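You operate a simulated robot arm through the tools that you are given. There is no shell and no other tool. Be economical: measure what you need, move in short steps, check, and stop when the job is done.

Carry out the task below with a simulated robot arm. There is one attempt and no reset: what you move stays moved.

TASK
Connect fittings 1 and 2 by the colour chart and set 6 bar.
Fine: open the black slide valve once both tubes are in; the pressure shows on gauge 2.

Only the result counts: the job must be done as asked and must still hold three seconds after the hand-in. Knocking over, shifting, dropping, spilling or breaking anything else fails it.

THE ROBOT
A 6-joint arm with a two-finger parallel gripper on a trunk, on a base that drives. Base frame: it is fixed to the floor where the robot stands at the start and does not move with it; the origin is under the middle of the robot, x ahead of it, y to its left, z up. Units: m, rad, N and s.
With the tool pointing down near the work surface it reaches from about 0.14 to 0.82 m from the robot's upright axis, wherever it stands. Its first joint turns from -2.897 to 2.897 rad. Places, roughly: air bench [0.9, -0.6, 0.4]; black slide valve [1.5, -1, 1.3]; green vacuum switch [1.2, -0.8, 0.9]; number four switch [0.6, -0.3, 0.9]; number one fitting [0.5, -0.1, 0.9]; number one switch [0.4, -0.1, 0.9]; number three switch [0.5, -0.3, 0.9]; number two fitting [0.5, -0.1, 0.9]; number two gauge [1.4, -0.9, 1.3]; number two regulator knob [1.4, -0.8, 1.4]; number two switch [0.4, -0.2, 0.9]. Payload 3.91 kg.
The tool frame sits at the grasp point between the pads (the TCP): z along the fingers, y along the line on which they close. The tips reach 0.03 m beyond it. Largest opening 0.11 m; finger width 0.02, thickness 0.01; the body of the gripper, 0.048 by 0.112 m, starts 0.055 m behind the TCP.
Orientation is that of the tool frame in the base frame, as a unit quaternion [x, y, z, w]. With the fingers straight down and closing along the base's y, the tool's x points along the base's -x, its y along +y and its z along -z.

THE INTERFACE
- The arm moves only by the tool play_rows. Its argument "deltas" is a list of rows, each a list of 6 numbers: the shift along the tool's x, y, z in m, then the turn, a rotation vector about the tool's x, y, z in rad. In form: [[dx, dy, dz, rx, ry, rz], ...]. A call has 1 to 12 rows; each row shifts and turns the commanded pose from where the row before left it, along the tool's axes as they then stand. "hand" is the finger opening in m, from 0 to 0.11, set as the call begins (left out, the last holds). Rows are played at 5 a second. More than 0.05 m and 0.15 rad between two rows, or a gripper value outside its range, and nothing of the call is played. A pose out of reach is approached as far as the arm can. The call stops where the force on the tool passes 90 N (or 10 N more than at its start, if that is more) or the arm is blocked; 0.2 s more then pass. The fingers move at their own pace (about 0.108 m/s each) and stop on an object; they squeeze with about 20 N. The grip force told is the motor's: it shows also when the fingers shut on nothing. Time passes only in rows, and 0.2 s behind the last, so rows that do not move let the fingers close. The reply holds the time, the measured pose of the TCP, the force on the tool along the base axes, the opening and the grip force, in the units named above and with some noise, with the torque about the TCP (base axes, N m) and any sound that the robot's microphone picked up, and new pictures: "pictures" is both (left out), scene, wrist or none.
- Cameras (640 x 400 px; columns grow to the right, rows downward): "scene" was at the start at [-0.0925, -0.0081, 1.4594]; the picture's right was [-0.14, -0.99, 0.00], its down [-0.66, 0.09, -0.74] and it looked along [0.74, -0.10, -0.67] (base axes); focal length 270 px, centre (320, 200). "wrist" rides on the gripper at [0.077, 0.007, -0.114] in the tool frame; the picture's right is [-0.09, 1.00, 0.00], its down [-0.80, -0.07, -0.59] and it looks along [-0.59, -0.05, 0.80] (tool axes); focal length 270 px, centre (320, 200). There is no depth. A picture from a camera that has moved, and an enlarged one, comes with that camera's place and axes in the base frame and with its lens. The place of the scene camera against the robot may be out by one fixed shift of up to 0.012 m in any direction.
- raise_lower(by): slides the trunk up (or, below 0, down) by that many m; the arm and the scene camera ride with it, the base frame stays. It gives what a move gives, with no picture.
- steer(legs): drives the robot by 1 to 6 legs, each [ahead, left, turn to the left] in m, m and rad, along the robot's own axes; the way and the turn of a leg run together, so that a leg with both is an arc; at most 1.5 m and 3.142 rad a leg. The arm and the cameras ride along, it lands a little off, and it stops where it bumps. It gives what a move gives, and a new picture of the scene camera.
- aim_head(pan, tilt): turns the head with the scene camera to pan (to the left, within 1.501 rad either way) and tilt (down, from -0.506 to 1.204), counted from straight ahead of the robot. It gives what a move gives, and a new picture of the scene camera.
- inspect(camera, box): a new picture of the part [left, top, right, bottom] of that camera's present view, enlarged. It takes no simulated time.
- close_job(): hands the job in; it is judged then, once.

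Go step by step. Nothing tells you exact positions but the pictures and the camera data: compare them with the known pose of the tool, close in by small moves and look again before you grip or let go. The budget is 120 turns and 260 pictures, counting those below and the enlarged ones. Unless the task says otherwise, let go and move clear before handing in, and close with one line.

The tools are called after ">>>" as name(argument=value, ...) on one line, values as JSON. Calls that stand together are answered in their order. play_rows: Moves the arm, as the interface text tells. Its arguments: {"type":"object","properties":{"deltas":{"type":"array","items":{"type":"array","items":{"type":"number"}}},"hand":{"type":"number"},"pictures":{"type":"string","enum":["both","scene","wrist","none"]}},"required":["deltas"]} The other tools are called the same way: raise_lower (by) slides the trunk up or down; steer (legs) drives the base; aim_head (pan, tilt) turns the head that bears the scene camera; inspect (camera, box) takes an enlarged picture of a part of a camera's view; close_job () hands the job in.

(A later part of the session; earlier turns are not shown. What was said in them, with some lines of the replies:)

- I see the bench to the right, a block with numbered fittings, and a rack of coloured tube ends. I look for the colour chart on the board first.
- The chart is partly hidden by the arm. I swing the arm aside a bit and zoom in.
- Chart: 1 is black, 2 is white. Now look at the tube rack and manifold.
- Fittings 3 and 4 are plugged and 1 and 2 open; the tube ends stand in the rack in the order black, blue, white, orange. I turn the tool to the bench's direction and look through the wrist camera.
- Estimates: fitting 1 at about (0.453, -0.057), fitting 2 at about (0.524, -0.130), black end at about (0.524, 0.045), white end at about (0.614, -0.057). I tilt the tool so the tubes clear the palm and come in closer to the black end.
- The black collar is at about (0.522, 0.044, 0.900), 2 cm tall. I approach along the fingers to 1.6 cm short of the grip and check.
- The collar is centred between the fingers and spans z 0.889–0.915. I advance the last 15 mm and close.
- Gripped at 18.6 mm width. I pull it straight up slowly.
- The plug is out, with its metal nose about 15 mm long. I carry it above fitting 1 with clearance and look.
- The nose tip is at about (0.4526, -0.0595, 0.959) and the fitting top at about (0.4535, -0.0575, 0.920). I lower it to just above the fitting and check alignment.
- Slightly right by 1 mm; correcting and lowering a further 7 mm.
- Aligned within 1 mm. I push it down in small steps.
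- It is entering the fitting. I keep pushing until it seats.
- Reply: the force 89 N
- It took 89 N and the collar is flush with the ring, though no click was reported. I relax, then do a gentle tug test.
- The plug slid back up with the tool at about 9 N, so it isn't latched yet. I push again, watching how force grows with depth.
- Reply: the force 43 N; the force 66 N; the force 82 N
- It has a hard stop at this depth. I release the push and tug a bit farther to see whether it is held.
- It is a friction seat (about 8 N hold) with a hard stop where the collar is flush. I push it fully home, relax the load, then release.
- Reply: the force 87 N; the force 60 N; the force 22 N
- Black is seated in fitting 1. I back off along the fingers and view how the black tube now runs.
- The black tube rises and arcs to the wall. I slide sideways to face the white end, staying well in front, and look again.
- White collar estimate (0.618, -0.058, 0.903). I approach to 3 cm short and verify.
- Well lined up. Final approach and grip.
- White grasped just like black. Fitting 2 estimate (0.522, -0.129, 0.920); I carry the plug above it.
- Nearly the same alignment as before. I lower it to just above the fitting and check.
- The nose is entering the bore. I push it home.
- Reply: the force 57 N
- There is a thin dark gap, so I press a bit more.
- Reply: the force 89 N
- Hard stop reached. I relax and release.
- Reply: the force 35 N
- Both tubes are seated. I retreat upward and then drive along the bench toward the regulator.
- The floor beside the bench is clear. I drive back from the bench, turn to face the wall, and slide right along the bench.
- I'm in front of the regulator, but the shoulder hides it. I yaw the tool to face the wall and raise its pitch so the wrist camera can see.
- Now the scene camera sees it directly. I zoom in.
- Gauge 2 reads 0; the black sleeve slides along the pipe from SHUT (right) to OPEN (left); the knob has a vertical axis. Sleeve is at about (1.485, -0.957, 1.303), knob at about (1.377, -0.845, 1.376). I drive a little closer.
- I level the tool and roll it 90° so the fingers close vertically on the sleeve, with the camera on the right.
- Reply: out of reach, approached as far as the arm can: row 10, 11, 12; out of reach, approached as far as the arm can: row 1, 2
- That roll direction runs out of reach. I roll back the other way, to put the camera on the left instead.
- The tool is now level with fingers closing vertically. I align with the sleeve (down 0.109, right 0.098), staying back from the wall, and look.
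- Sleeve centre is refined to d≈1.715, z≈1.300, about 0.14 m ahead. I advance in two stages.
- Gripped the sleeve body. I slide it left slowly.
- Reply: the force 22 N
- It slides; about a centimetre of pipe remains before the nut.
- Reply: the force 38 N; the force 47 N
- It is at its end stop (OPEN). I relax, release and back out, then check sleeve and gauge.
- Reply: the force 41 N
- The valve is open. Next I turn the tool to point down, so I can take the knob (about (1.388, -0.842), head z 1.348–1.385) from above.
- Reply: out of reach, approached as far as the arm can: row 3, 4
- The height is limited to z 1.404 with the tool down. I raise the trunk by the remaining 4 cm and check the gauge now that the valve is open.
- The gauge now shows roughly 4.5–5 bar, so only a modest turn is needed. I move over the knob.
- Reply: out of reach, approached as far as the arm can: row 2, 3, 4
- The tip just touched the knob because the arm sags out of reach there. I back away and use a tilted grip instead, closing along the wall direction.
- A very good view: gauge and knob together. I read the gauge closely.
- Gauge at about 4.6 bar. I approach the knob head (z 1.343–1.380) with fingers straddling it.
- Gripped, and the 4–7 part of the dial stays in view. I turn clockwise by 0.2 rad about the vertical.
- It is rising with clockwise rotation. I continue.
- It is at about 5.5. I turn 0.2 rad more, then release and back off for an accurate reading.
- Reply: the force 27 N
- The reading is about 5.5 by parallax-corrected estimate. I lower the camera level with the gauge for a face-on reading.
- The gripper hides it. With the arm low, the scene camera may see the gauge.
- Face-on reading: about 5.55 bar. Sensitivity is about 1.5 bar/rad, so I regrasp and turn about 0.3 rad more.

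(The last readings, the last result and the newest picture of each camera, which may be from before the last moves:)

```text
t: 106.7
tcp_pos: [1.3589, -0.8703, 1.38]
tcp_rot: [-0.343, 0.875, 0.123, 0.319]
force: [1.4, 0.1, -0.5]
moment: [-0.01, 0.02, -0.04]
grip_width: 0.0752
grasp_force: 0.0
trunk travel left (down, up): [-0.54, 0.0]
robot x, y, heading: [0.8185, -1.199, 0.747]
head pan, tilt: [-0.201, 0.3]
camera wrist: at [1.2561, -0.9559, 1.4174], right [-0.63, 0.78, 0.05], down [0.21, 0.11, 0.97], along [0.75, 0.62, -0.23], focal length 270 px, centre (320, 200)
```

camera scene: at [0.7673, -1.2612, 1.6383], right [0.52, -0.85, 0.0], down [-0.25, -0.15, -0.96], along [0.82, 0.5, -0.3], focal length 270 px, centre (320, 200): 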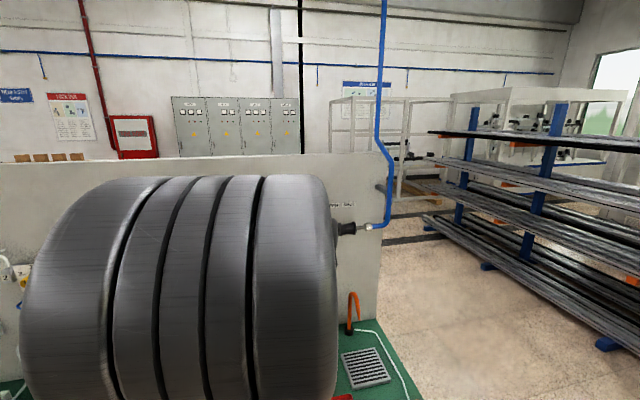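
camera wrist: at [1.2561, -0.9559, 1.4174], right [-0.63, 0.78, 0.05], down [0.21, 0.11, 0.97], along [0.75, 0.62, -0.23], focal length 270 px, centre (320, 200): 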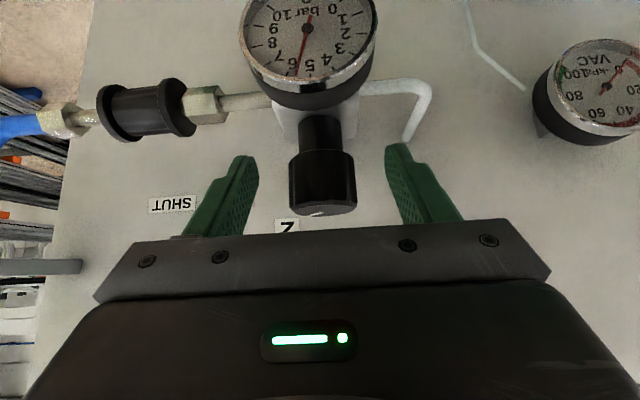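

>>> play_rows(deltas=[[-0.0125, 0, 0.0175, 0, 0, 0], [-0.0125, 0, 0.0175, 0, 0, 0], [0, 0, 0, 0, 0, 0]], pictures="none")

>>> play_rows(deltas=[[0, 0, 0, 0, 0, 0], [0, 0, 0, 0, 0, 0], [0, 0, 0, 0, 0, 0]], hand=0.0, pictures="wrist")

>>> play_rows(deltas=[[0, 0, 0, 0.0644, 0, 0.0765], [0, 0, 0, 0.0644, 0, 0.0765], [0, 0, 0, 0.0644, 0, 0.0765], [0, 0, 0, 0, 0, 0]], pictures="none")

>>> inspect(camera="wrist", box=[180, 0, 420, 150])

```text
t: 107.5
tcp_pos: [1.3883, -0.8416, 1.3696]
tcp_rot: [-0.341, 0.875, 0.123, 0.32]
force: [-0.2, 0.4, 0.2]
moment: [-0.01, -0.01, -0.01]
grip_width: 0.0749
grasp_force: 0.1
trunk travel left (down, up): [-0.54, 0.0]
robot x, y, heading: [0.8169, -1.1984, 0.745]
head pan, tilt: [-0.201, 0.3]
```

```text
t: 108.3
tcp_pos: [1.3896, -0.8422, 1.3712]
tcp_rot: [-0.343, 0.875, 0.124, 0.318]
force: [3.6, -2.1, 0.2]
moment: [0.41, 0.27, 0.0]
grip_width: 0.0417
grasp_force: 45.3
trunk travel left (down, up): [-0.54, 0.0]
robot x, y, heading: [0.8167, -1.2002, 0.745]
head pan, tilt: [-0.201, 0.3]
camera wrist: at [1.2872, -0.9271, 1.4075], right [-0.63, 0.78, 0.06], down [0.22, 0.11, 0.97], along [0.75, 0.62, -0.23], focal length 270 px, centre (320, 200)
```

wrist: 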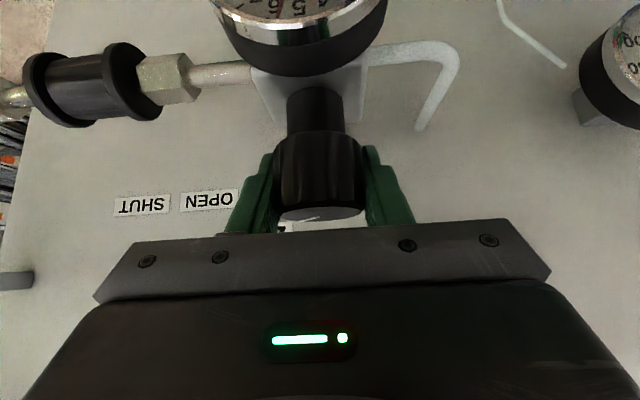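

```text
t: 109.3
tcp_pos: [1.3906, -0.8443, 1.3707]
tcp_rot: [-0.207, 0.916, 0.074, 0.335]
force: [14.7, -5.8, 9.3]
moment: [-0.21, 0.47, 0.05]
grip_width: 0.0417
grasp_force: 45.1
trunk travel left (down, up): [-0.54, 0.0]
robot x, y, heading: [0.8202, -1.1996, 0.744]
head pan, tilt: [-0.201, 0.3]
```

```text
2.67 times, centred on (300, 75) of wrist
camera zoom: at [1.2675, -0.8945, 1.4073], right [-0.37, 0.93, 0.06], down [0.24, 0.04, 0.97], along [0.9, 0.37, -0.23], focal length 721 px, centre (373, 533)
```

zoom: 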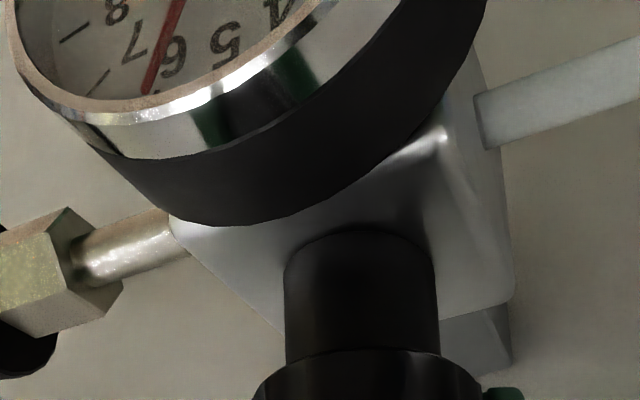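

I release, return to the face-on viewing pose and read.

>>> play_rows(deltas=[[0, 0, 0, 0, 0, 0], [0, 0, 0, 0, 0, 0], [0, 0, 0, -0.0966, 0, -0.1147], [0, 0, 0, -0.0966, 0, -0.1147], [0.025, 0, -0.035, 0, 0, 0], [0.024, 0, -0.0355, 0, 0, 0], [0.024, 0, -0.0355, 0, 0, 0], [0.024, 0, -0.0355, 0, 0, 0], [0.03, -0.003, 0.0385, 0, 0, 0], [0.03, -0.003, 0.0385, 0, 0, 0], [0, 0, 0, 0, 0, 0]], hand=0.075, pictures="none")

>>> play_rows(deltas=[[0, 0, 0, 0, -0.15, 0], [0, 0, 0, 0, -0.15, 0], [0, 0, 0, 0, -0.15, 0], [0, 0, 0, 0, 0, 0]], pictures="none")

>>> inspect(camera="wrist", box=[260, 90, 380, 190])

```text
t: 111.7
tcp_pos: [1.2742, -0.9545, 1.3168]
tcp_rot: [-0.343, 0.874, 0.124, 0.32]
force: [0.0, 0.0, -0.1]
moment: [0.0, 0.03, 0.02]
grip_width: 0.075
grasp_force: 0.0
trunk travel left (down, up): [-0.54, 0.0]
robot x, y, heading: [0.8183, -1.1989, 0.751]
head pan, tilt: [-0.201, 0.3]
```

```text
t: 112.7
tcp_pos: [1.2751, -0.9559, 1.3178]
tcp_rot: [-0.307, 0.781, 0.197, 0.507]
force: [-0.4, -0.6, -0.5]
moment: [-0.01, 0.0, 0.0]
grip_width: 0.0752
grasp_force: 0.0
trunk travel left (down, up): [-0.54, 0.0]
robot x, y, heading: [0.8152, -1.1978, 0.746]
head pan, tilt: [-0.201, 0.3]
```

```text
4.00 times, centred on (320, 140) of wrist
camera zoom: at [1.1688, -1.0428, 1.2932], right [-0.65, 0.76, 0.08], down [-0.11, -0.2, 0.97], along [0.75, 0.62, 0.21], focal length 1081 px, centre (320, 440)
```

zoom: 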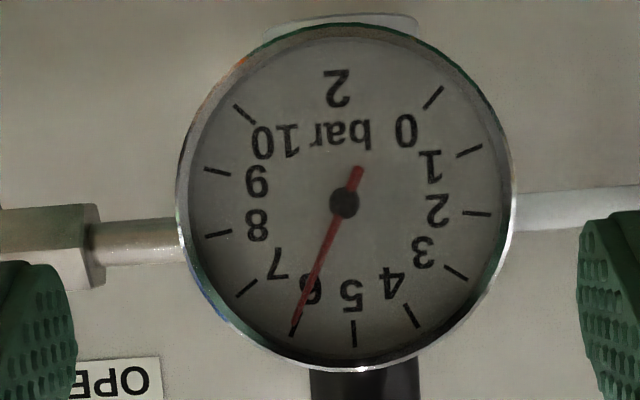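

The needle lies on the 6 mark. I check at higher magnification, and check the tubes from here on.

>>> inspect(camera="wrist", box=[295, 130, 355, 180])

```text
8.00 times, centred on (325, 155) of wrist
camera zoom: at [1.1688, -1.0428, 1.2932], right [-0.65, 0.76, 0.08], down [-0.11, -0.2, 0.97], along [0.75, 0.62, 0.21], focal length 2162 px, centre (280, 560)
```

zoom: 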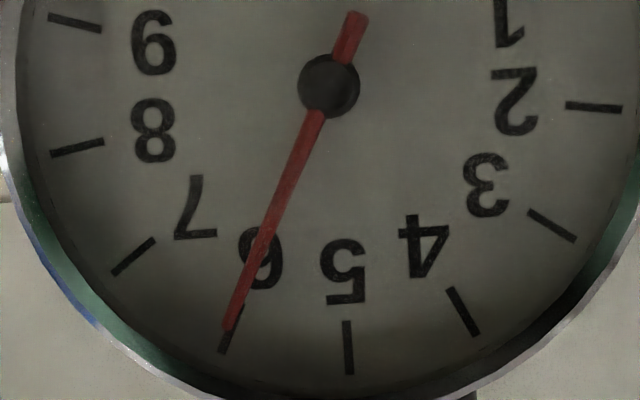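

6.0 bar. Finally I check that both tubes still sit in fittings 1 and 2 under pressure.

>>> aim_head(pan=1.1, tilt=0.5)

```text
t: 114.2
tcp_pos: [1.2737, -0.9566, 1.3171]
tcp_rot: [-0.306, 0.782, 0.196, 0.506]
force: [0.0, 1.0, -1.0]
moment: [0.01, -0.02, 0.02]
grip_width: 0.075
grasp_force: 0.1
trunk travel left (down, up): [-0.54, 0.0]
robot x, y, heading: [0.8162, -1.1976, 0.748]
head pan, tilt: [1.1, 0.499]
camera scene: at [0.6628, -1.2221, 1.6199], right [0.96, 0.27, 0.0], down [0.13, -0.46, -0.88], along [-0.24, 0.84, -0.48], focal length 270 px, centre (320, 200)
```

scene: 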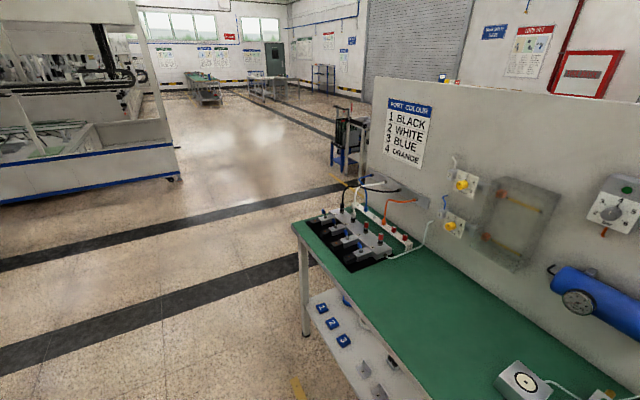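

>>> inspect(camera="scene", box=[295, 165, 445, 275])

```text
3.64 times, centred on (370, 220) of scene
camera zoom: at [0.6628, -1.2221, 1.6199], right [0.96, 0.27, 0.0], down [0.13, -0.46, -0.88], along [-0.24, 0.84, -0.48], focal length 981 px, centre (138, 127)
```

zoom: 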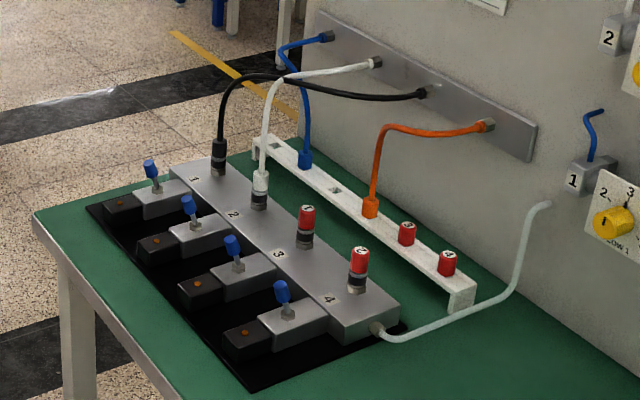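

Both tubes are seated (black in 1, white in 2), the valve is open, gauge 2 reads 6 bar, and the gripper is clear. Handing in.

>>> close_job()

```text
The job is handed in.
```

The job is handed in: the black tube is in fitting 1 and the white tube in fitting 2, the slide valve is open, and gauge 2 reads 6 bar. Neither plug clicked when it seated. When I tugged the black one it slid back up at about 8 N, so I pushed it fully home again. Both were still in place at 6 bar when I last looked.
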